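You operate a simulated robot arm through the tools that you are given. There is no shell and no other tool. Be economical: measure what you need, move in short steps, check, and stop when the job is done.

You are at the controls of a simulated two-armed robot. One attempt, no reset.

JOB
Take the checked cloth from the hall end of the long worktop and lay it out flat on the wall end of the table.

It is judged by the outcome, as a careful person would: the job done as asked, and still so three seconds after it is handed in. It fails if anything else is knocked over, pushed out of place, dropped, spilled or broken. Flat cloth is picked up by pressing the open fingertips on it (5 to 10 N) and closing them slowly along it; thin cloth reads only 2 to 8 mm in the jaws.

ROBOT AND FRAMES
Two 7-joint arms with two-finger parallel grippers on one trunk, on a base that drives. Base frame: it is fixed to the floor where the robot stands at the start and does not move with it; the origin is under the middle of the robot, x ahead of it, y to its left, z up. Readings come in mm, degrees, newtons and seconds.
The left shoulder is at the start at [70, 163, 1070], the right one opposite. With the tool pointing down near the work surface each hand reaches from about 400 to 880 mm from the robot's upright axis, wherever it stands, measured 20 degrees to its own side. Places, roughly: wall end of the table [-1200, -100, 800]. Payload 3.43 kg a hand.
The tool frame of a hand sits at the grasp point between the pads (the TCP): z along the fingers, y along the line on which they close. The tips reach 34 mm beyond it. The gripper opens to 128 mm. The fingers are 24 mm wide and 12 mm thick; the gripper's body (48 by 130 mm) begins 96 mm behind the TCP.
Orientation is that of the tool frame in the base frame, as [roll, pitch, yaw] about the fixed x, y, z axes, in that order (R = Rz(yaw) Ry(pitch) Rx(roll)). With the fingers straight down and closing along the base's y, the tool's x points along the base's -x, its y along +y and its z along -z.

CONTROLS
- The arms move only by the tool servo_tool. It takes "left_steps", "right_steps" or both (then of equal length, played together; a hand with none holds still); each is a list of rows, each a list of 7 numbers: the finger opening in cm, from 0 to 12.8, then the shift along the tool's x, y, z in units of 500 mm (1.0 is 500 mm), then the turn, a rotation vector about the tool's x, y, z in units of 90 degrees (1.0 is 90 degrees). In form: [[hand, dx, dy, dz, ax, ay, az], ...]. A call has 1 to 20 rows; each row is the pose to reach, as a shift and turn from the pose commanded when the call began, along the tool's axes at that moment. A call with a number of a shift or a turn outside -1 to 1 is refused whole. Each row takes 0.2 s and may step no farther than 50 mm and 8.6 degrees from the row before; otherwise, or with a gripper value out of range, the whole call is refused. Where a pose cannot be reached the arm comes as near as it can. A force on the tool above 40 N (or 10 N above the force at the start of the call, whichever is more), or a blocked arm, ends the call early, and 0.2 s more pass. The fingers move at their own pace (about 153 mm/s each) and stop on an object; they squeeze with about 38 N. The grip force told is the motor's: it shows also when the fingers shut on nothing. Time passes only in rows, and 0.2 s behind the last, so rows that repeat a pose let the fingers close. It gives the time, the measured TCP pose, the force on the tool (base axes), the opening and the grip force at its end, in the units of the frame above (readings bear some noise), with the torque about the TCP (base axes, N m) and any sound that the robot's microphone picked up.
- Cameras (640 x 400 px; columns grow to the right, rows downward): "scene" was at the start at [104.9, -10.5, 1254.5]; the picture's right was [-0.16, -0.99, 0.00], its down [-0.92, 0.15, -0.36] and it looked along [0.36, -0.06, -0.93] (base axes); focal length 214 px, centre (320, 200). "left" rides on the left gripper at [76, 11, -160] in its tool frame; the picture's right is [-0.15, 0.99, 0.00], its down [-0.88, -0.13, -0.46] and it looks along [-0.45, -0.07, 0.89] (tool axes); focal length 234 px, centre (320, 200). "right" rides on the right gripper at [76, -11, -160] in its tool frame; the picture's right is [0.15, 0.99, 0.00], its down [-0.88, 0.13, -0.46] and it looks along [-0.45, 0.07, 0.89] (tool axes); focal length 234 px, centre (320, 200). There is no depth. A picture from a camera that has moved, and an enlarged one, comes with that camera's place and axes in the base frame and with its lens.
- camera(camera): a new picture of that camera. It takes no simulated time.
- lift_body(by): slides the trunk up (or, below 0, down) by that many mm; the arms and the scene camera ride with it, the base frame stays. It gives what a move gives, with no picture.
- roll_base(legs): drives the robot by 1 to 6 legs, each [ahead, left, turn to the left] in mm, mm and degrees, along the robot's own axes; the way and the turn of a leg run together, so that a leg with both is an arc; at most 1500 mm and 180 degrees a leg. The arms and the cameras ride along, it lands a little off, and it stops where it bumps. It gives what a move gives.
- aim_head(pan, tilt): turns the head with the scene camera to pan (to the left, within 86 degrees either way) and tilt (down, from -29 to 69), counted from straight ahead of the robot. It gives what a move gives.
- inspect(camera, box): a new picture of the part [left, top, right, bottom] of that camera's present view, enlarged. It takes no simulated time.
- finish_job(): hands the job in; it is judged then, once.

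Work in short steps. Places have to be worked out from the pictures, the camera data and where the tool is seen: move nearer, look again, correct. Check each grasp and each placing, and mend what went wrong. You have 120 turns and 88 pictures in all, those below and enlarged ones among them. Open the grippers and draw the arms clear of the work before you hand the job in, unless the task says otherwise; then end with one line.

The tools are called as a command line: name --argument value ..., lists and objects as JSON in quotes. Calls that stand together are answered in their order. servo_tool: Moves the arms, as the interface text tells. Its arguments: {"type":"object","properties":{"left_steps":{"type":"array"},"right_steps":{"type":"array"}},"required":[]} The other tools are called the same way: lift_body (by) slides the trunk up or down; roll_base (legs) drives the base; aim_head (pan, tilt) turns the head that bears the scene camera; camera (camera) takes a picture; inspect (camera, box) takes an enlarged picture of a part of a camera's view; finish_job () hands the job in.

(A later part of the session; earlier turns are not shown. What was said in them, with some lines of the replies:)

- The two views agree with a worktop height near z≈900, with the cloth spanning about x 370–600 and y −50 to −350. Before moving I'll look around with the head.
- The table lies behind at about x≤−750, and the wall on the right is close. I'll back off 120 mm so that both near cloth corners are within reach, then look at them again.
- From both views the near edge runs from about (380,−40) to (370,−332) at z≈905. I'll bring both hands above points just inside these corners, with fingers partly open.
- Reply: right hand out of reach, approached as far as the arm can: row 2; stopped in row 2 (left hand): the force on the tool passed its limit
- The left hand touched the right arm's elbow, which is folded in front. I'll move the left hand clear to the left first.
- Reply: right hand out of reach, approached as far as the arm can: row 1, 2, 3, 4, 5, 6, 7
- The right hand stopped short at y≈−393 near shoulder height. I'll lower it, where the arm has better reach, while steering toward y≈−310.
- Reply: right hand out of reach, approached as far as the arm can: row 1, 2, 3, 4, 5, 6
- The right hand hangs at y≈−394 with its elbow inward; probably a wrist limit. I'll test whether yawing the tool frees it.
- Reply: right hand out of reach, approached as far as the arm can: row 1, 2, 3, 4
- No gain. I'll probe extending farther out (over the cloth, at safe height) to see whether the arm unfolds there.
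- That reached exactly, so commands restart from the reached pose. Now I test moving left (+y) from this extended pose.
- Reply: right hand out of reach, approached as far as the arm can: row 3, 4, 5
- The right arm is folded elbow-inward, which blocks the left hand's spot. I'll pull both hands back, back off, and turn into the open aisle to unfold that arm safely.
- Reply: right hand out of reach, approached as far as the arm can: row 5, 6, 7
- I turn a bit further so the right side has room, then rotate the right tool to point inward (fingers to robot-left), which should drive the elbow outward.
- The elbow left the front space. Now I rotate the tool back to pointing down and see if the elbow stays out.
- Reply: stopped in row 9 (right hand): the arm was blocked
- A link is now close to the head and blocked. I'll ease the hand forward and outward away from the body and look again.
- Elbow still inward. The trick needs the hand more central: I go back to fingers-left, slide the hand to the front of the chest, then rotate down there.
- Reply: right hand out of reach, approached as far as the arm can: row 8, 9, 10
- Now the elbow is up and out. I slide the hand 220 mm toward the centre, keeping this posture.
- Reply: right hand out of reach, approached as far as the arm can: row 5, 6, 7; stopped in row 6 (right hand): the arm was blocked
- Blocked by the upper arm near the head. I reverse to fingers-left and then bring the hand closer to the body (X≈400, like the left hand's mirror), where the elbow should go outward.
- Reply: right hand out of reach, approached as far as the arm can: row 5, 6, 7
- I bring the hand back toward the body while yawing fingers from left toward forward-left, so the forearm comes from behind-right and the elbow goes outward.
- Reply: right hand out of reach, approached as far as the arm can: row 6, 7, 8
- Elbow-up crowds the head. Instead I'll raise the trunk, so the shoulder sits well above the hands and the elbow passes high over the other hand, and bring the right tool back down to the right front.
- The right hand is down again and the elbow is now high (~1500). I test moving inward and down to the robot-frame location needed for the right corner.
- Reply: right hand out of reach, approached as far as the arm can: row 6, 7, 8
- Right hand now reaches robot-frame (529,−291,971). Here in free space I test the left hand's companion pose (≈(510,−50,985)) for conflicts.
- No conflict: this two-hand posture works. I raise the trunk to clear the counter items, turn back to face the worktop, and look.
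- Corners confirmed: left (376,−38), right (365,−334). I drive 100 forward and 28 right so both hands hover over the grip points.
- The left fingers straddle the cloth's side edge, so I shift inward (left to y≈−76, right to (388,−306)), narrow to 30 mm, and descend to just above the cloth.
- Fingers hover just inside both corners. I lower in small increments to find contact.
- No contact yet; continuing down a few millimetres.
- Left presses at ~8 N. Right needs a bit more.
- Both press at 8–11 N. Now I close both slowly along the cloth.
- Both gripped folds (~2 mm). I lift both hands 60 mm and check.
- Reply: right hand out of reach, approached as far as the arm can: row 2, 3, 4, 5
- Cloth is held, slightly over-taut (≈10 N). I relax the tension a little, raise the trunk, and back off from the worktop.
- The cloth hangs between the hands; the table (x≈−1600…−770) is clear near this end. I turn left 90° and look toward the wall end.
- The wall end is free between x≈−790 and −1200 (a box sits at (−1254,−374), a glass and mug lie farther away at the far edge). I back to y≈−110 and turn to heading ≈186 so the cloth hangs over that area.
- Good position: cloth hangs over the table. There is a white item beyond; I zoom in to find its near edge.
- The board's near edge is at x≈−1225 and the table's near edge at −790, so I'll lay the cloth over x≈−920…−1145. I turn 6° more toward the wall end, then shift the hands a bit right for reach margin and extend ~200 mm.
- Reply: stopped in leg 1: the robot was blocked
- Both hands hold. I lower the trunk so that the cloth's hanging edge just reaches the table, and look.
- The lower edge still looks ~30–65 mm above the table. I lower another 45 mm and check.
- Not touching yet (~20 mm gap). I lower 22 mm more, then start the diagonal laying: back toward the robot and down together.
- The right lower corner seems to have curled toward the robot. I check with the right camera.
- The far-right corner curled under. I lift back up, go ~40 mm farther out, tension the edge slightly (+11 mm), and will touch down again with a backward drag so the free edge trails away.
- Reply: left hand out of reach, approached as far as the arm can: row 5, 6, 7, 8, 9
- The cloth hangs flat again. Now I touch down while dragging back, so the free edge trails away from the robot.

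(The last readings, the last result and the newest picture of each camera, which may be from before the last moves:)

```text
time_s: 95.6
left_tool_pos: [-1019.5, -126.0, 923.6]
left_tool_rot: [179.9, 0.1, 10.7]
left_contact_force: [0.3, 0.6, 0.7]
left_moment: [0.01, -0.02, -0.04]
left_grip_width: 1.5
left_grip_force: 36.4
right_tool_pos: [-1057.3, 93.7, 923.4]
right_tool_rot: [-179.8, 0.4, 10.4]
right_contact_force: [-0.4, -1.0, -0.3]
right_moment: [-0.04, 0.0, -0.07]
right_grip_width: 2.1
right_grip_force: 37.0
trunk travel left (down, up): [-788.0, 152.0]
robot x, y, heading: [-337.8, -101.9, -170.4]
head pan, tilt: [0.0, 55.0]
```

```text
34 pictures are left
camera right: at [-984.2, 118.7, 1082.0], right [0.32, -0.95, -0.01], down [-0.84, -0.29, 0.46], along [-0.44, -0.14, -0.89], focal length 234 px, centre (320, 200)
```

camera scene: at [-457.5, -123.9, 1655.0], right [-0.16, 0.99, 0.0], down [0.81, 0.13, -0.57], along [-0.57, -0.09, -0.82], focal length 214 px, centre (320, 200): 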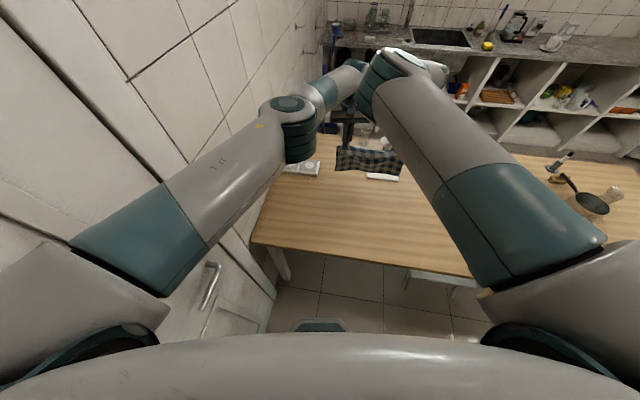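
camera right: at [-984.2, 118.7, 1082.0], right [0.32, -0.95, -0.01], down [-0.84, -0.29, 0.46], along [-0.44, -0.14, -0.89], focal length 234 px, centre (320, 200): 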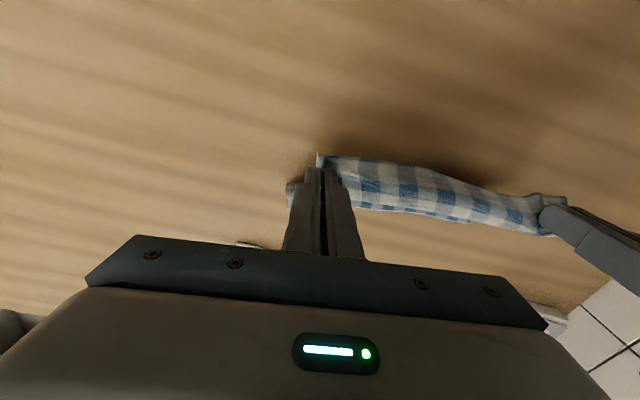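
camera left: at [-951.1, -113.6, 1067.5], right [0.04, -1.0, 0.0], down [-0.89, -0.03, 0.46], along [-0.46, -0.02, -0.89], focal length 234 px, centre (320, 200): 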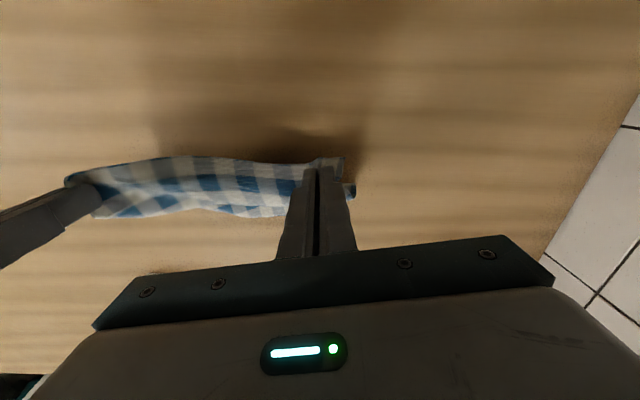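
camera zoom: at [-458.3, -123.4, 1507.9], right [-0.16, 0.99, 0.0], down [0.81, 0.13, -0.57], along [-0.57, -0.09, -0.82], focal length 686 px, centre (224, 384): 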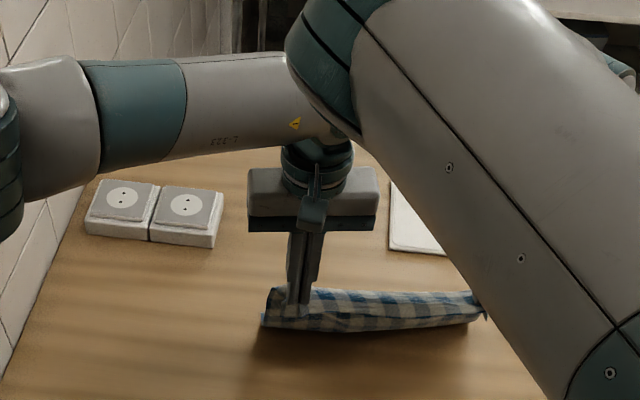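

Now the free edge trails away properly. I continue the diagonal to just above the table.

servo_tool --left_steps '[[0, 0.03, 0, 0.025, 0, 0, 0], [0, 0.06, 0, 0.05, 0, 0, 0], [0, 0.09, 0, 0.075, 0, 0, 0], [0, 0.12, 0, 0.1, 0, 0, 0], [0, 0.15, 0, 0.125, 0, 0, 0], [0, 0.175, 0, 0.15, 0, 0, 0], [0, 0.19, 0, 0.16, 0, 0, 0], [0, 0.19, 0, 0.16, 0, 0, 0]]' --right_steps '[[0, 0.03, 0, 0.025, 0, 0, 0], [0, 0.06, 0, 0.05, 0, 0, 0], [0, 0.09, 0, 0.075, 0, 0, 0], [0, 0.12, 0, 0.1, 0, 0, 0], [0, 0.15, 0, 0.125, 0, 0, 0], [0, 0.175, 0, 0.15, 0, 0, 0], [0, 0.19, 0, 0.16, 0, 0, 0], [0, 0.19, 0, 0.16, 0, 0, 0]]'

camera --camera "scene"

camera --camera "left"

camera --camera "right"

```text
time_s: 97.4
left_tool_pos: [-927.3, -107.5, 843.5]
left_tool_rot: [179.8, 0.1, 10.6]
left_contact_force: [-0.1, 0.5, -0.6]
left_moment: [0.02, 0.01, -0.08]
left_grip_width: 1.6
left_grip_force: 35.9
right_tool_pos: [-965.9, 112.9, 841.4]
right_tool_rot: [-179.7, 0.4, 10.4]
right_contact_force: [-0.4, -1.8, 0.0]
right_moment: [-0.04, 0.01, -0.03]
right_grip_width: 2.2
right_grip_force: 36.7
trunk travel left (down, up): [-788.0, 152.0]
robot x, y, heading: [-336.9, -99.6, -170.6]
head pan, tilt: [0.0, 55.0]
```

```text
33 pictures are left
camera scene: at [-458.2, -123.4, 1507.9], right [-0.16, 0.99, 0.0], down [0.81, 0.13, -0.57], along [-0.57, -0.09, -0.82], focal length 214 px, centre (320, 200)
```

scene: 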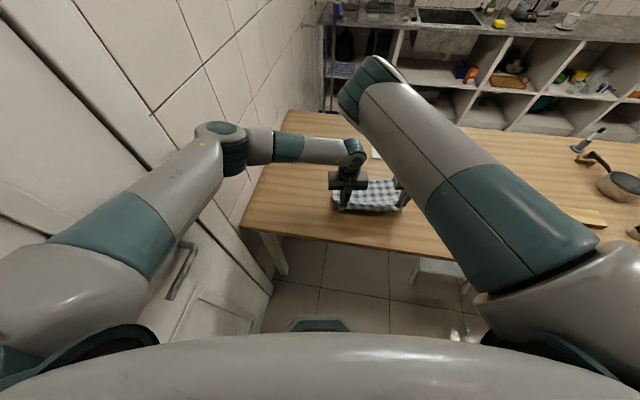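

```text
32 pictures are left
camera left: at [-850.1, -104.1, 1002.3], right [0.04, -1.0, 0.0], down [-0.89, -0.03, 0.46], along [-0.46, -0.02, -0.89], focal length 234 px, centre (320, 200)
```

left: 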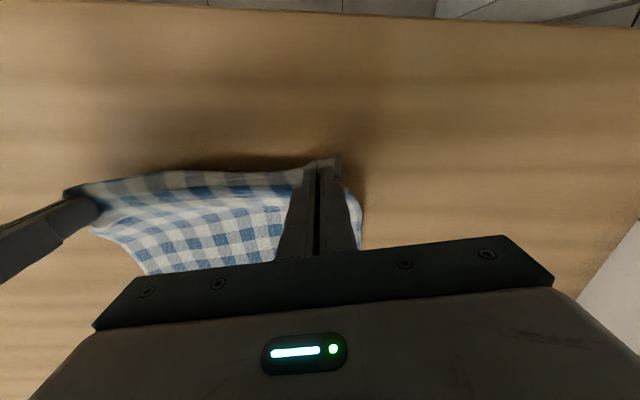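

```text
31 pictures are left
camera right: at [-891.9, 136.6, 1001.2], right [0.32, -0.95, -0.01], down [-0.84, -0.29, 0.46], along [-0.44, -0.14, -0.89], focal length 234 px, centre (320, 200)
```

right: 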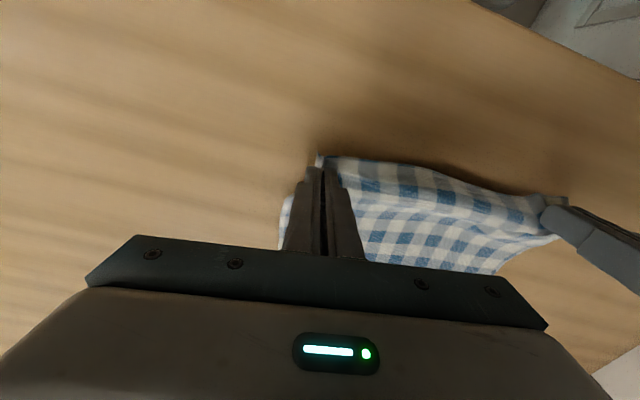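

Laid out well. I lower the last few millimetres, with a slight backward pull, until light contact.

servo_tool --left_steps '[[0, 0.008, 0, 0.004, 0, 0, 0], [0, 0.016, 0, 0.008, 0, 0, 0], [0, 0.02, 0, 0.011, 0, 0, 0], [0, 0.02, 0, 0.011, 0, 0, 0]]' --right_steps '[[0, 0.008, 0, 0.004, 0, 0, 0], [0, 0.016, 0, 0.008, 0, 0, 0], [0, 0.02, 0, 0.01, 0, 0, 0], [0, 0.02, 0, 0.01, 0, 0, 0]]'

```text
time_s: 98.4
left_tool_pos: [-917.1, -107.4, 838.2]
left_tool_rot: [179.8, 0.1, 10.7]
left_contact_force: [0.4, 1.9, -1.1]
left_moment: [0.01, -0.02, -0.05]
left_grip_width: 1.4
left_grip_force: 36.4
right_tool_pos: [-954.7, 112.8, 836.2]
right_tool_rot: [-179.7, 0.5, 10.3]
right_contact_force: [0.1, -0.5, -0.6]
right_moment: [-0.02, 0.03, -0.07]
right_grip_width: 2.1
right_grip_force: 36.6
trunk travel left (down, up): [-788.0, 152.0]
robot x, y, heading: [-336.7, -105.7, -170.7]
head pan, tilt: [0.0, 55.0]
```

servo_tool --left_steps '[[0, 0.002, 0, 0.004, 0, 0, 0], [0, 0.004, 0, 0.008, 0, 0, 0], [0, 0.004, 0, 0.008, 0, 0, 0]]' --right_steps '[[0, 0.002, 0, 0.003, 0, 0, 0], [0, 0.004, 0, 0.005, 0, 0, 0], [0, 0.004, 0, 0.005, 0, 0, 0]]'

```text
time_s: 99.2
left_tool_pos: [-914.5, -108.2, 833.1]
left_tool_rot: [179.7, 0.2, 10.5]
left_contact_force: [-0.8, 1.1, -0.3]
left_moment: [0.06, 0.01, -0.06]
left_grip_width: 1.4
left_grip_force: 36.8
right_tool_pos: [-952.9, 112.9, 833.6]
right_tool_rot: [-179.7, 0.4, 10.4]
right_contact_force: [1.0, -0.3, -0.1]
right_moment: [-0.03, 0.01, -0.05]
right_grip_width: 2.1
right_grip_force: 36.6
trunk travel left (down, up): [-788.0, 152.0]
robot x, y, heading: [-336.9, -98.1, -170.6]
head pan, tilt: [0.0, 55.0]
```

Still no contact at z≈833; continuing down 3 mm steps.

servo_tool --left_steps '[[0, 0, 0, 0.003, 0, 0, 0], [0, 0, 0, 0.006, 0, 0, 0], [0, 0, 0, 0.006, 0, 0, 0]]' --right_steps '[[0, 0, 0, 0.003, 0, 0, 0], [0, 0, 0, 0.006, 0, 0, 0], [0, 0, 0, 0.006, 0, 0, 0]]'

servo_tool --left_steps '[[0, 0, 0, 0.002, 0, 0, 0], [0, 0, 0, 0.004, 0, 0, 0], [0, 0, 0, 0.004, 0, 0, 0]]' --right_steps '[[0, 0, 0, 0.002, 0, 0, 0], [0, 0, 0, 0.004, 0, 0, 0], [0, 0, 0, 0.004, 0, 0, 0]]'

```text
time_s: 100.0
left_tool_pos: [-914.7, -106.9, 829.8]
left_tool_rot: [179.8, 0.1, 10.6]
left_contact_force: [0.3, 1.3, -0.2]
left_moment: [0.03, 0.03, -0.05]
left_grip_width: 1.5
left_grip_force: 36.5
right_tool_pos: [-951.9, 113.1, 830.7]
right_tool_rot: [-179.7, 0.4, 10.4]
right_contact_force: [0.3, -0.7, 0.3]
right_moment: [-0.03, 0.0, -0.05]
right_grip_width: 2.3
right_grip_force: 36.9
trunk travel left (down, up): [-788.0, 152.0]
robot x, y, heading: [-335.5, -99.2, -170.4]
head pan, tilt: [0.0, 55.0]
```

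```text
time_s: 100.8
left_tool_pos: [-914.7, -106.3, 827.9]
left_tool_rot: [179.9, 0.0, 10.5]
left_contact_force: [-0.1, 1.0, -0.3]
left_moment: [0.02, -0.02, -0.05]
left_grip_width: 1.5
left_grip_force: 36.4
right_tool_pos: [-953.8, 112.8, 828.4]
right_tool_rot: [-179.7, 0.4, 10.4]
right_contact_force: [0.3, -0.7, 0.2]
right_moment: [0.0, 0.01, -0.05]
right_grip_width: 2.1
right_grip_force: 36.9
trunk travel left (down, up): [-788.0, 152.0]
robot x, y, heading: [-336.4, -99.0, -170.8]
head pan, tilt: [0.0, 55.0]
```

servo_tool --left_steps '[[0, 0, 0, 0.004, 0, 0, 0], [0, 0, 0, 0.008, 0, 0, 0], [0, 0, 0, 0.008, 0, 0, 0]]' --right_steps '[[0, 0, 0, 0.004, 0, 0, 0], [0, 0, 0, 0.008, 0, 0, 0], [0, 0, 0, 0.008, 0, 0, 0]]'

servo_tool --left_steps '[[0, 0.003, 0, 0.004, 0, 0, 0], [0, 0.006, 0, 0.008, 0, 0, 0], [0, 0.006, 0, 0.008, 0, 0, 0]]' --right_steps '[[0, 0.003, 0, 0.004, 0, 0, 0], [0, 0.006, 0, 0.008, 0, 0, 0], [0, 0.006, 0, 0.008, 0, 0, 0]]'

camera --camera "left"

```text
time_s: 101.6
left_tool_pos: [-913.9, -107.9, 823.4]
left_tool_rot: [179.8, 0.0, 10.7]
left_contact_force: [-0.6, 0.3, -1.0]
left_moment: [-0.02, 0.06, -0.05]
left_grip_width: 1.4
left_grip_force: 36.3
right_tool_pos: [-952.6, 114.8, 825.0]
right_tool_rot: [-179.7, 0.3, 10.5]
right_contact_force: [1.2, -0.8, 0.8]
right_moment: [-0.08, -0.05, -0.07]
right_grip_width: 2.2
right_grip_force: 37.3
trunk travel left (down, up): [-788.0, 152.0]
robot x, y, heading: [-336.4, -100.4, -170.4]
head pan, tilt: [0.0, 55.0]
```

```text
time_s: 102.4
left_tool_pos: [-912.4, -107.1, 819.9]
left_tool_rot: [179.8, 0.2, 10.7]
left_contact_force: [0.4, 1.8, 0.5]
left_moment: [0.02, -0.01, -0.04]
left_grip_width: 1.5
left_grip_force: 36.2
right_tool_pos: [-950.4, 114.4, 819.8]
right_tool_rot: [-179.7, 0.4, 10.4]
right_contact_force: [0.5, -0.7, 0.5]
right_moment: [-0.02, 0.0, -0.04]
right_grip_width: 2.0
right_grip_force: 36.8
trunk travel left (down, up): [-788.0, 152.0]
robot x, y, heading: [-337.8, -104.2, -170.9]
head pan, tilt: [0.0, 55.0]
```

```text
30 pictures are left
camera left: at [-834.8, -102.4, 978.7], right [0.04, -1.0, 0.0], down [-0.89, -0.03, 0.46], along [-0.46, -0.02, -0.89], focal length 234 px, centre (320, 200)
```

left: 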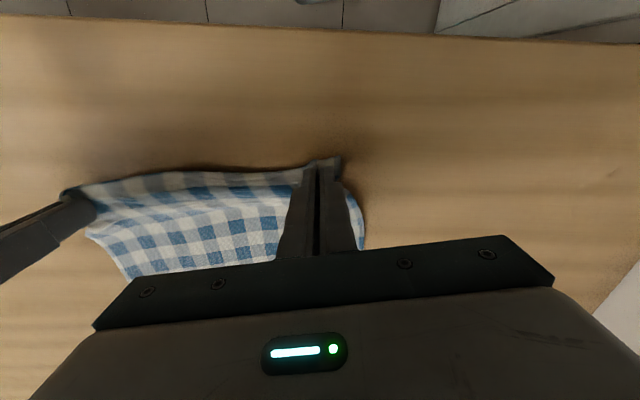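

A shadow gap remains, so the table is lower than told. I keep lowering with a slight backward pull.

servo_tool --left_steps '[[0, 0.005, 0, 0.006, 0, 0, 0], [0, 0.01, 0, 0.012, 0, 0, 0], [0, 0.015, 0, 0.018, 0, 0, 0], [0, 0.02, 0, 0.024, 0, 0, 0], [0, 0.02, 0, 0.024, 0, 0, 0]]' --right_steps '[[0, 0.005, 0, 0.006, 0, 0, 0], [0, 0.01, 0, 0.012, 0, 0, 0], [0, 0.015, 0, 0.018, 0, 0, 0], [0, 0.02, 0, 0.024, 0, 0, 0], [0, 0.02, 0, 0.024, 0, 0, 0]]'

servo_tool --left_steps '[[0, 0.003, 0, 0.004, 0, 0, 0], [0, 0.006, 0, 0.008, 0, 0, 0], [0, 0.006, 0, 0.008, 0, 0, 0]]' --right_steps '[[0, 0.003, 0, 0.004, 0, 0, 0], [0, 0.006, 0, 0.008, 0, 0, 0], [0, 0.006, 0, 0.008, 0, 0, 0]]'

camera --camera "left"

```text
time_s: 103.6
left_tool_pos: [-902.5, -104.1, 808.1]
left_tool_rot: [179.8, 0.0, 10.5]
left_contact_force: [-0.6, 1.0, -0.2]
left_moment: [0.06, 0.01, -0.07]
left_grip_width: 1.5
left_grip_force: 36.4
right_tool_pos: [-940.3, 117.8, 808.3]
right_tool_rot: [-179.7, 0.4, 10.4]
right_contact_force: [-0.5, -1.8, -0.5]
right_moment: [-0.03, -0.03, -0.05]
right_grip_width: 2.3
right_grip_force: 36.8
trunk travel left (down, up): [-788.0, 152.0]
robot x, y, heading: [-335.7, -99.0, -170.7]
head pan, tilt: [0.0, 55.0]
```

```text
time_s: 104.4
left_tool_pos: [-900.0, -105.2, 803.9]
left_tool_rot: [179.8, 0.1, 10.6]
left_contact_force: [-0.4, 1.4, 0.7]
left_moment: [0.02, -0.01, -0.07]
left_grip_width: 1.6
left_grip_force: 36.0
right_tool_pos: [-937.9, 117.1, 804.7]
right_tool_rot: [-179.6, 0.4, 10.4]
right_contact_force: [-0.6, -1.4, 0.1]
right_moment: [-0.04, 0.01, -0.07]
right_grip_width: 2.2
right_grip_force: 36.8
trunk travel left (down, up): [-788.0, 152.0]
robot x, y, heading: [-338.0, -101.7, -170.5]
head pan, tilt: [0.0, 55.0]
```

```text
29 pictures are left
camera left: at [-821.5, -100.5, 962.9], right [0.04, -1.0, 0.0], down [-0.89, -0.03, 0.46], along [-0.46, -0.02, -0.89], focal length 234 px, centre (320, 200)
```

left: 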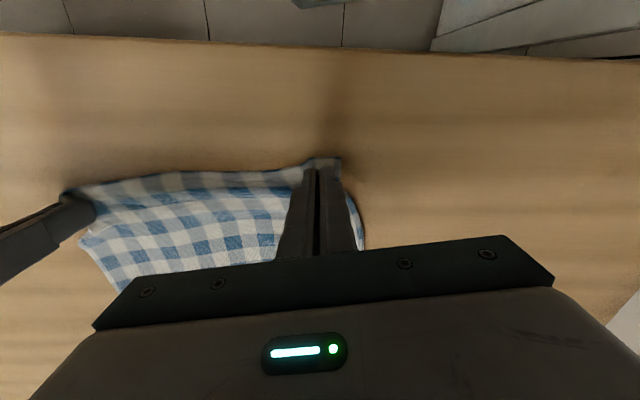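

Nearly down. Smaller steps now.

servo_tool --left_steps '[[0, 0.002, 0, 0.003, 0, 0, 0], [0, 0.004, 0, 0.006, 0, 0, 0], [0, 0.006, 0, 0.009, 0, 0, 0], [0, 0.006, 0, 0.009, 0, 0, 0]]' --right_steps '[[0, 0.002, 0, 0.003, 0, 0, 0], [0, 0.004, 0, 0.006, 0, 0, 0], [0, 0.006, 0, 0.009, 0, 0, 0], [0, 0.006, 0, 0.009, 0, 0, 0]]'

servo_tool --left_steps '[[0, 0, 0, 0.003, 0, 0, 0], [0, 0, 0, 0.006, 0, 0, 0], [0, 0, 0, 0.006, 0, 0, 0]]' --right_steps '[[0, 0, 0, 0.003, 0, 0, 0], [0, 0, 0, 0.006, 0, 0, 0], [0, 0, 0, 0.006, 0, 0, 0]]'

```text
time_s: 105.4
left_tool_pos: [-895.8, -103.5, 799.6]
left_tool_rot: [179.9, 0.0, 10.6]
left_contact_force: [0.4, 1.8, -0.3]
left_moment: [0.05, 0.02, -0.06]
left_grip_width: 1.3
left_grip_force: 36.3
right_tool_pos: [-935.3, 118.8, 801.2]
right_tool_rot: [-179.6, 0.4, 10.3]
right_contact_force: [-0.5, -1.0, -0.3]
right_moment: [-0.05, -0.02, -0.04]
right_grip_width: 2.2
right_grip_force: 36.6
trunk travel left (down, up): [-788.0, 152.0]
robot x, y, heading: [-338.5, -101.8, -170.7]
head pan, tilt: [0.0, 55.0]
```

```text
time_s: 106.2
left_tool_pos: [-895.5, -104.0, 795.8]
left_tool_rot: [179.8, 0.1, 10.6]
left_contact_force: [0.3, 2.1, 0.4]
left_moment: [0.07, 0.01, -0.05]
left_grip_width: 1.7
left_grip_force: 36.7
right_tool_pos: [-936.5, 118.5, 797.5]
right_tool_rot: [-179.8, 0.4, 10.4]
right_contact_force: [-0.1, -1.3, 0.2]
right_moment: [-0.01, 0.02, -0.04]
right_grip_width: 2.1
right_grip_force: 37.0
trunk travel left (down, up): [-788.0, 152.0]
robot x, y, heading: [-335.2, -103.3, -170.6]
head pan, tilt: [0.0, 55.0]
```

servo_tool --left_steps '[[0, 0, 0, 0.003, 0, 0, 0], [0, 0, 0, 0.006, 0, 0, 0], [0, 0, 0, 0.006, 0, 0, 0]]' --right_steps '[[0, 0, 0, 0.003, 0, 0, 0], [0, 0, 0, 0.006, 0, 0, 0], [0, 0, 0, 0.006, 0, 0, 0]]'

servo_tool --left_steps '[[0, 0, 0, 0.003, 0, 0, 0], [0, 0, 0, 0.006, 0, 0, 0], [0, 0, 0, 0.006, 0, 0, 0]]' --right_steps '[[0, 0, 0, 0.003, 0, 0, 0], [0, 0, 0, 0.006, 0, 0, 0], [0, 0, 0, 0.006, 0, 0, 0]]'

camera --camera "left"

```text
time_s: 107.0
left_tool_pos: [-896.4, -104.9, 795.3]
left_tool_rot: [179.9, 0.2, 10.6]
left_contact_force: [-1.2, -0.7, 14.2]
left_moment: [0.01, 0.0, -0.07]
left_grip_width: 1.6
left_grip_force: 36.1
right_tool_pos: [-935.6, 117.7, 794.7]
right_tool_rot: [-179.6, 0.6, 10.4]
right_contact_force: [-2.2, -0.8, 10.2]
right_moment: [0.04, 0.01, -0.06]
right_grip_width: 2.4
right_grip_force: 36.5
trunk travel left (down, up): [-788.0, 152.0]
robot x, y, heading: [-335.3, -101.6, -170.5]
head pan, tilt: [0.0, 55.0]
```

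```text
time_s: 107.9
left_tool_pos: [-895.8, -102.3, 795.7]
left_tool_rot: [-179.9, 0.5, 10.6]
left_contact_force: [1.8, -0.4, 16.5]
left_moment: [0.01, -0.11, -0.07]
left_grip_width: 1.6
left_grip_force: 35.9
right_tool_pos: [-935.5, 117.0, 795.0]
right_tool_rot: [-179.5, 0.8, 10.4]
right_contact_force: [3.6, -0.7, 20.5]
right_moment: [-0.05, -0.28, -0.02]
right_grip_width: 2.3
right_grip_force: 37.1
trunk travel left (down, up): [-788.0, 152.0]
robot x, y, heading: [-335.2, -105.9, -170.5]
head pan, tilt: [0.0, 55.0]
stopped in row 3 (left hand): the force on the tool passed its limit (the readings are from after the stop); the commanded pose is now the measured one
```

```text
28 pictures are left
camera left: at [-818.3, -99.7, 953.9], right [0.04, -1.0, 0.0], down [-0.89, -0.03, 0.46], along [-0.46, -0.02, -0.89], focal length 234 px, centre (320, 200)
```

left: 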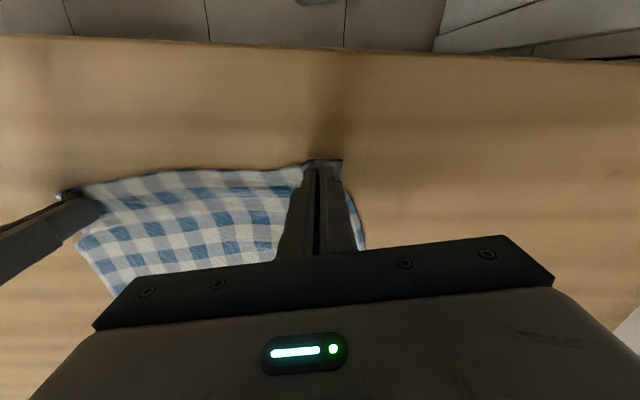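

Contact with the table (z≈761). I ease the press slightly and open slowly to ~32 mm so the fold spreads back flat.

servo_tool --left_steps '[[0, 0, 0, -0.002, 0, 0, 0], [0.4, 0, 0, -0.002, 0, 0, 0], [0.8, 0, 0, -0.002, 0, 0, 0], [1.2, 0, 0, -0.002, 0, 0, 0], [1.6, 0, 0, -0.002, 0, 0, 0], [2.0, 0, 0, -0.002, 0, 0, 0], [2.4, 0, 0, -0.002, 0, 0, 0], [2.8, 0, 0, -0.002, 0, 0, 0], [3.2, 0, 0, -0.002, 0, 0, 0], [3.2, 0, 0, -0.002, 0, 0, 0]]' --right_steps '[[0, 0, 0, -0.002, 0, 0, 0], [0.4, 0, 0, -0.002, 0, 0, 0], [0.8, 0, 0, -0.002, 0, 0, 0], [1.2, 0, 0, -0.002, 0, 0, 0], [1.6, 0, 0, -0.002, 0, 0, 0], [2.0, 0, 0, -0.002, 0, 0, 0], [2.4, 0, 0, -0.002, 0, 0, 0], [2.8, 0, 0, -0.002, 0, 0, 0], [3.2, 0, 0, -0.002, 0, 0, 0], [3.2, 0, 0, -0.002, 0, 0, 0]]'

camera --camera "left"

camera --camera "right"

```text
time_s: 110.1
left_tool_pos: [-895.6, -102.5, 794.4]
left_tool_rot: [-179.9, 0.6, 10.6]
left_contact_force: [-0.8, -0.1, 17.0]
left_moment: [0.06, -0.06, 0.0]
left_grip_width: 24.9
left_grip_force: 0.0
right_tool_pos: [-934.5, 117.9, 794.8]
right_tool_rot: [-179.5, 0.8, 10.3]
right_contact_force: [-2.1, 3.4, 25.4]
right_moment: [-0.1, -0.18, -0.01]
right_grip_width: 27.0
right_grip_force: 0.1
trunk travel left (down, up): [-788.0, 152.0]
robot x, y, heading: [-334.9, -102.9, -170.4]
head pan, tilt: [0.0, 55.0]
```

```text
27 pictures are left
camera left: at [-818.0, -99.0, 953.9], right [0.04, -1.0, 0.0], down [-0.89, -0.03, 0.46], along [-0.46, -0.02, -0.89], focal length 234 px, centre (320, 200)
```

left: 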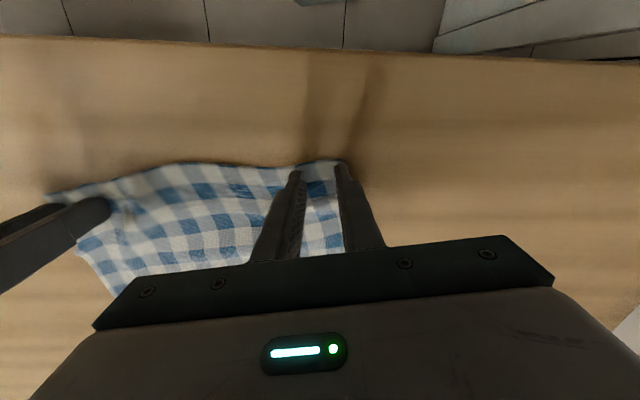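

```text
26 pictures are left
camera right: at [-860.9, 142.2, 954.3], right [0.32, -0.95, -0.01], down [-0.84, -0.29, 0.47], along [-0.44, -0.14, -0.88], focal length 234 px, centre (320, 200)
```

right: 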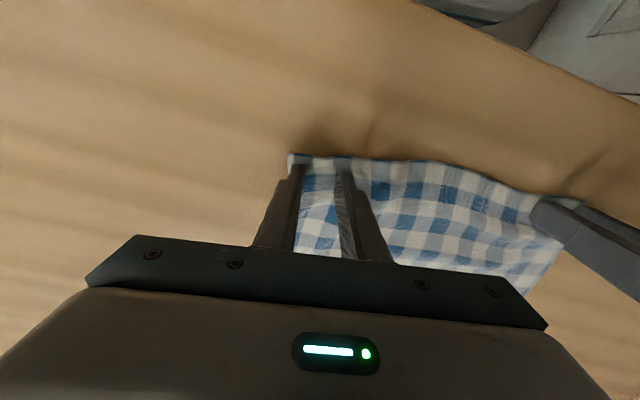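

The corners are released and spread flat. I lift both hands straight up.

servo_tool --left_steps '[[3.2, 0, 0, -0.01, 0, 0, 0], [3.2, 0, 0, -0.03, 0, 0, 0], [3.2, 0, 0, -0.08, 0, 0, 0], [3.2, 0, 0, -0.16, 0, 0, 0], [3.2, 0, 0, -0.24, 0, 0, 0], [3.2, 0, 0, -0.32, 0, 0, 0], [3.2, 0, 0, -0.32, 0, 0, 0]]' --right_steps '[[3.2, 0, 0, -0.01, 0, 0, 0], [3.2, 0, 0, -0.03, 0, 0, 0], [3.2, 0, 0, -0.08, 0, 0, 0], [3.2, 0, 0, -0.16, 0, 0, 0], [3.2, 0, 0, -0.24, 0, 0, 0], [3.2, 0, 0, -0.32, 0, 0, 0], [3.2, 0, 0, -0.32, 0, 0, 0]]'

camera --camera "left"

camera --camera "right"

camera --camera "scene"

```text
time_s: 111.7
left_tool_pos: [-898.4, -101.9, 953.0]
left_tool_rot: [179.8, 0.3, 10.7]
left_contact_force: [-0.3, -0.3, -1.2]
left_moment: [0.01, 0.01, 0.0]
left_grip_width: 31.8
left_grip_force: 0.1
right_tool_pos: [-936.2, 116.3, 952.5]
right_tool_rot: [-179.7, 0.5, 10.5]
right_contact_force: [0.3, 0.0, -1.0]
right_moment: [0.0, -0.03, 0.05]
right_grip_width: 32.0
right_grip_force: 0.1
trunk travel left (down, up): [-788.0, 152.0]
robot x, y, heading: [-338.7, -101.9, -170.7]
head pan, tilt: [0.0, 55.0]
```

```text
25 pictures are left
camera left: at [-820.0, -99.0, 1111.2], right [0.04, -1.0, 0.0], down [-0.89, -0.03, 0.46], along [-0.46, -0.02, -0.89], focal length 234 px, centre (320, 200)
```

left: 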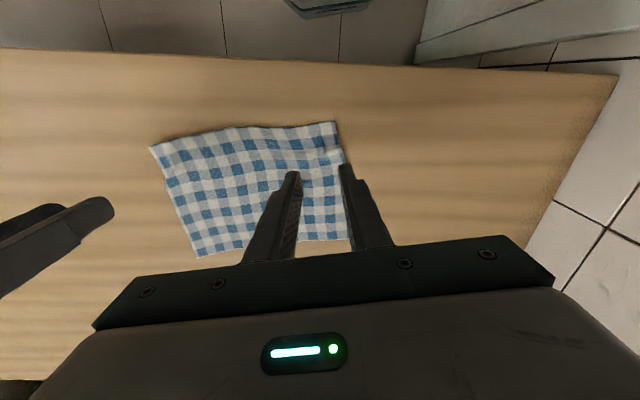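

```text
24 pictures are left
camera right: at [-863.1, 140.9, 1111.7], right [0.32, -0.95, -0.01], down [-0.84, -0.29, 0.46], along [-0.44, -0.14, -0.89], focal length 234 px, centre (320, 200)
```

right: 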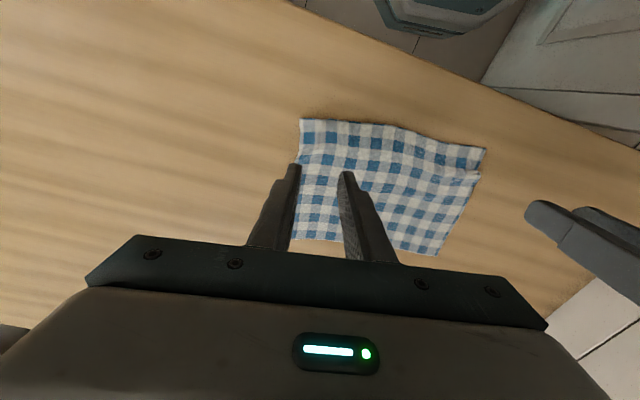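

```text
23 pictures are left
camera scene: at [-459.3, -123.4, 1507.8], right [-0.16, 0.99, 0.0], down [0.81, 0.13, -0.57], along [-0.56, -0.09, -0.82], focal length 214 px, centre (320, 200)
```

scene: 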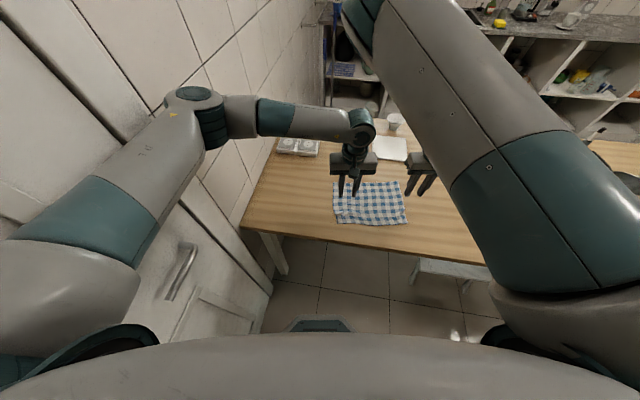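

The cloth lies open on the table. I zoom in to check for wrinkles, especially at the left near corner.

inspect --camera "scene" --box '[310, 160, 430, 235]'

inspect --camera "right" --box '[270, 100, 520, 256]'

```text
5.33 times, centred on (370, 198) of scene
camera zoom: at [-459.3, -123.4, 1507.8], right [-0.16, 0.99, 0.0], down [0.81, 0.13, -0.57], along [-0.56, -0.09, -0.82], focal length 1144 px, centre (53, 213)
```

zoom: 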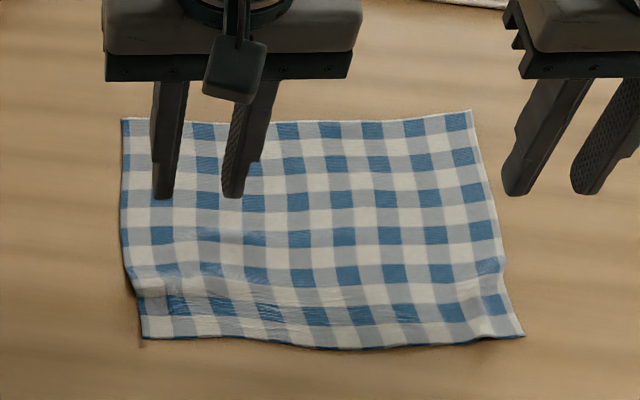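

```text
2.56 times, centred on (395, 178) of right
camera zoom: at [-863.1, 140.9, 1111.7], right [0.32, -0.95, -0.01], down [-0.84, -0.29, 0.46], along [-0.44, -0.14, -0.89], focal length 600 px, centre (128, 256)
```

zoom: 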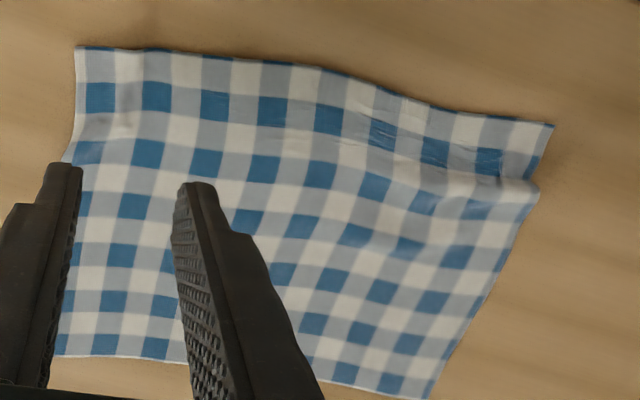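

There's a shallow ripple near the left near corner. I press the left fingertips there again and pull it ~12 mm toward the near edge to smooth it.

servo_tool --left_steps '[[3.2, 0, 0, 0.08, 0, 0, 0], [3.2, 0, 0, 0.16, 0, 0, 0], [3.2, 0, 0, 0.24, 0, 0, 0], [3.2, 0.0, 0, 0.29, 0, 0, 0], [3.2, 0.0, 0, 0.307, 0, 0, 0], [3.2, 0.0, 0, 0.313, 0, 0, 0], [3.2, 0.0, 0, 0.316, 0, 0, 0], [3.2, 0.0, 0, 0.316, 0, 0, 0]]'

```text
time_s: 113.5
left_tool_pos: [-896.8, -104.0, 795.9]
left_tool_rot: [179.9, 0.4, 10.8]
left_contact_force: [0.2, -0.8, 7.2]
left_moment: [-0.04, -0.05, 0.01]
left_grip_width: 31.9
left_grip_force: 0.1
right_tool_pos: [-936.5, 115.6, 953.2]
right_tool_rot: [-179.6, 0.6, 10.3]
right_contact_force: [-0.8, 1.3, 0.6]
right_moment: [0.0, 0.02, 0.0]
right_grip_width: 32.0
right_grip_force: 0.0
trunk travel left (down, up): [-788.0, 152.0]
robot x, y, heading: [-333.0, -104.5, -170.6]
head pan, tilt: [0.0, 55.0]
```

Pressing with ~7 N; now a short drag back (and slightly left), then lift.

servo_tool --left_steps '[[3.2, 0.006, 0.001, 0.001, 0, 0, 0], [3.2, 0.012, 0.002, 0.001, 0, 0, 0], [3.2, 0.018, 0.003, 0.001, 0, 0, 0], [3.2, 0.024, 0.004, 0.001, 0, 0, 0], [3.2, 0.03, 0.004, 0.001, 0, 0, 0], [3.2, 0.03, 0.004, 0, 0, 0, 0], [3.2, 0.03, 0.004, -0.01, 0, 0, 0], [3.2, 0.03, 0.004, -0.04, 0, 0, 0], [3.2, 0.03, 0.004, -0.12, 0, 0, 0], [3.2, 0.03, 0.004, -0.2, 0, 0, 0], [3.2, 0.03, 0.004, -0.28, 0, 0, 0], [3.2, 0.03, 0.004, -0.32, 0, 0, 0]]'

inspect --camera "scene" --box '[310, 160, 430, 235]'

inspect --camera "right" --box '[270, 100, 520, 256]'

```text
time_s: 116.1
left_tool_pos: [-882.7, -102.0, 957.2]
left_tool_rot: [179.9, 0.3, 10.6]
left_contact_force: [-0.5, 0.4, 0.2]
left_moment: [0.04, 0.0, -0.02]
left_grip_width: 32.0
left_grip_force: 0.1
right_tool_pos: [-936.0, 117.1, 952.0]
right_tool_rot: [-179.6, 0.5, 10.5]
right_contact_force: [0.5, 0.5, 0.9]
right_moment: [0.03, 0.01, -0.02]
right_grip_width: 32.0
right_grip_force: 0.1
trunk travel left (down, up): [-788.0, 152.0]
robot x, y, heading: [-341.7, -98.8, -170.6]
head pan, tilt: [0.0, 55.0]
```

```text
5.33 times, centred on (370, 198) of scene
camera zoom: at [-458.0, -123.4, 1507.9], right [-0.16, 0.99, 0.0], down [0.81, 0.13, -0.57], along [-0.57, -0.09, -0.82], focal length 1144 px, centre (53, 213)
```

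zoom: 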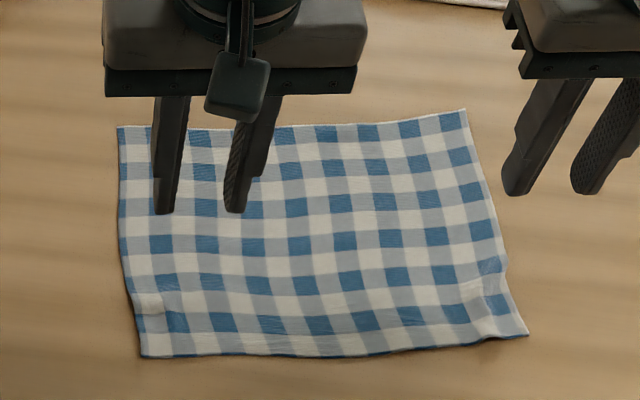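

```text
2.56 times, centred on (395, 178) of right
camera zoom: at [-862.4, 140.9, 1112.0], right [0.32, -0.95, -0.01], down [-0.84, -0.29, 0.46], along [-0.44, -0.14, -0.89], focal length 600 px, centre (128, 256)
```

zoom: 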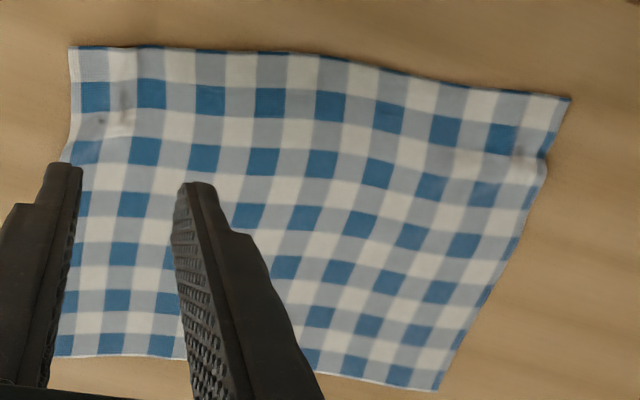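

The cloth is flat now. I raise the trunk and back the robot off so the arms are clear of the table.

lift_body --by 140

roll_base --legs '[[-170, 0, 0]]'

camera --camera "scene"

```text
time_s: 117.8
left_tool_pos: [-883.2, -101.7, 1096.7]
left_tool_rot: [179.9, 0.4, 10.6]
left_contact_force: [-0.3, -1.1, 0.7]
left_moment: [0.01, 0.0, -0.02]
left_grip_width: 32.0
left_grip_force: 0.1
right_tool_pos: [-936.1, 117.7, 1092.8]
right_tool_rot: [-179.6, 0.5, 10.4]
right_contact_force: [0.2, 0.8, 0.1]
right_moment: [-0.02, -0.01, 0.02]
right_grip_width: 31.9
right_grip_force: 0.0
trunk travel left (down, up): [-928.0, 12.0]
robot x, y, heading: [-337.1, -103.2, -170.6]
head pan, tilt: [0.0, 55.0]
```

```text
time_s: 119.2
left_tool_pos: [-722.3, -74.6, 1093.8]
left_tool_rot: [179.9, 0.2, 10.7]
left_contact_force: [0.1, -0.7, 0.0]
left_moment: [0.02, -0.02, 0.03]
left_grip_width: 32.1
left_grip_force: 0.1
right_tool_pos: [-776.2, 143.2, 1090.8]
right_tool_rot: [-179.6, 0.4, 10.4]
right_contact_force: [-0.6, -0.2, 0.0]
right_moment: [0.0, -0.04, -0.01]
right_grip_width: 31.9
right_grip_force: 0.0
trunk travel left (down, up): [-928.0, 12.0]
robot x, y, heading: [-176.2, -74.8, -170.3]
head pan, tilt: [0.0, 55.0]
```

```text
18 pictures are left
camera scene: at [-299.8, -97.1, 1647.5], right [-0.16, 0.99, 0.0], down [0.81, 0.14, -0.57], along [-0.56, -0.09, -0.82], focal length 214 px, centre (320, 200)
```

scene: 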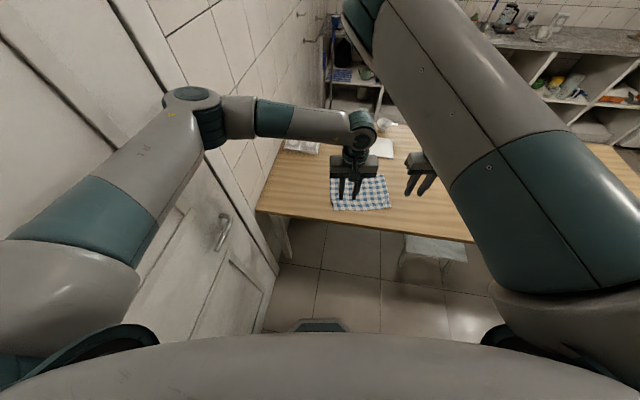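

The cloth lies flat at the table's wall end, nothing else is disturbed, and the hands are empty and clear. I hand the job in.

finish_job

```text
The job is handed in.
```

The checked cloth is laid out flat on the wall end of the table, turned slightly off square to the table edge. Both grippers are open and drawn clear. In the pictures nothing else was knocked over or moved. The robot did bump into something lightly once while turning beside the table; I think it was the wall.
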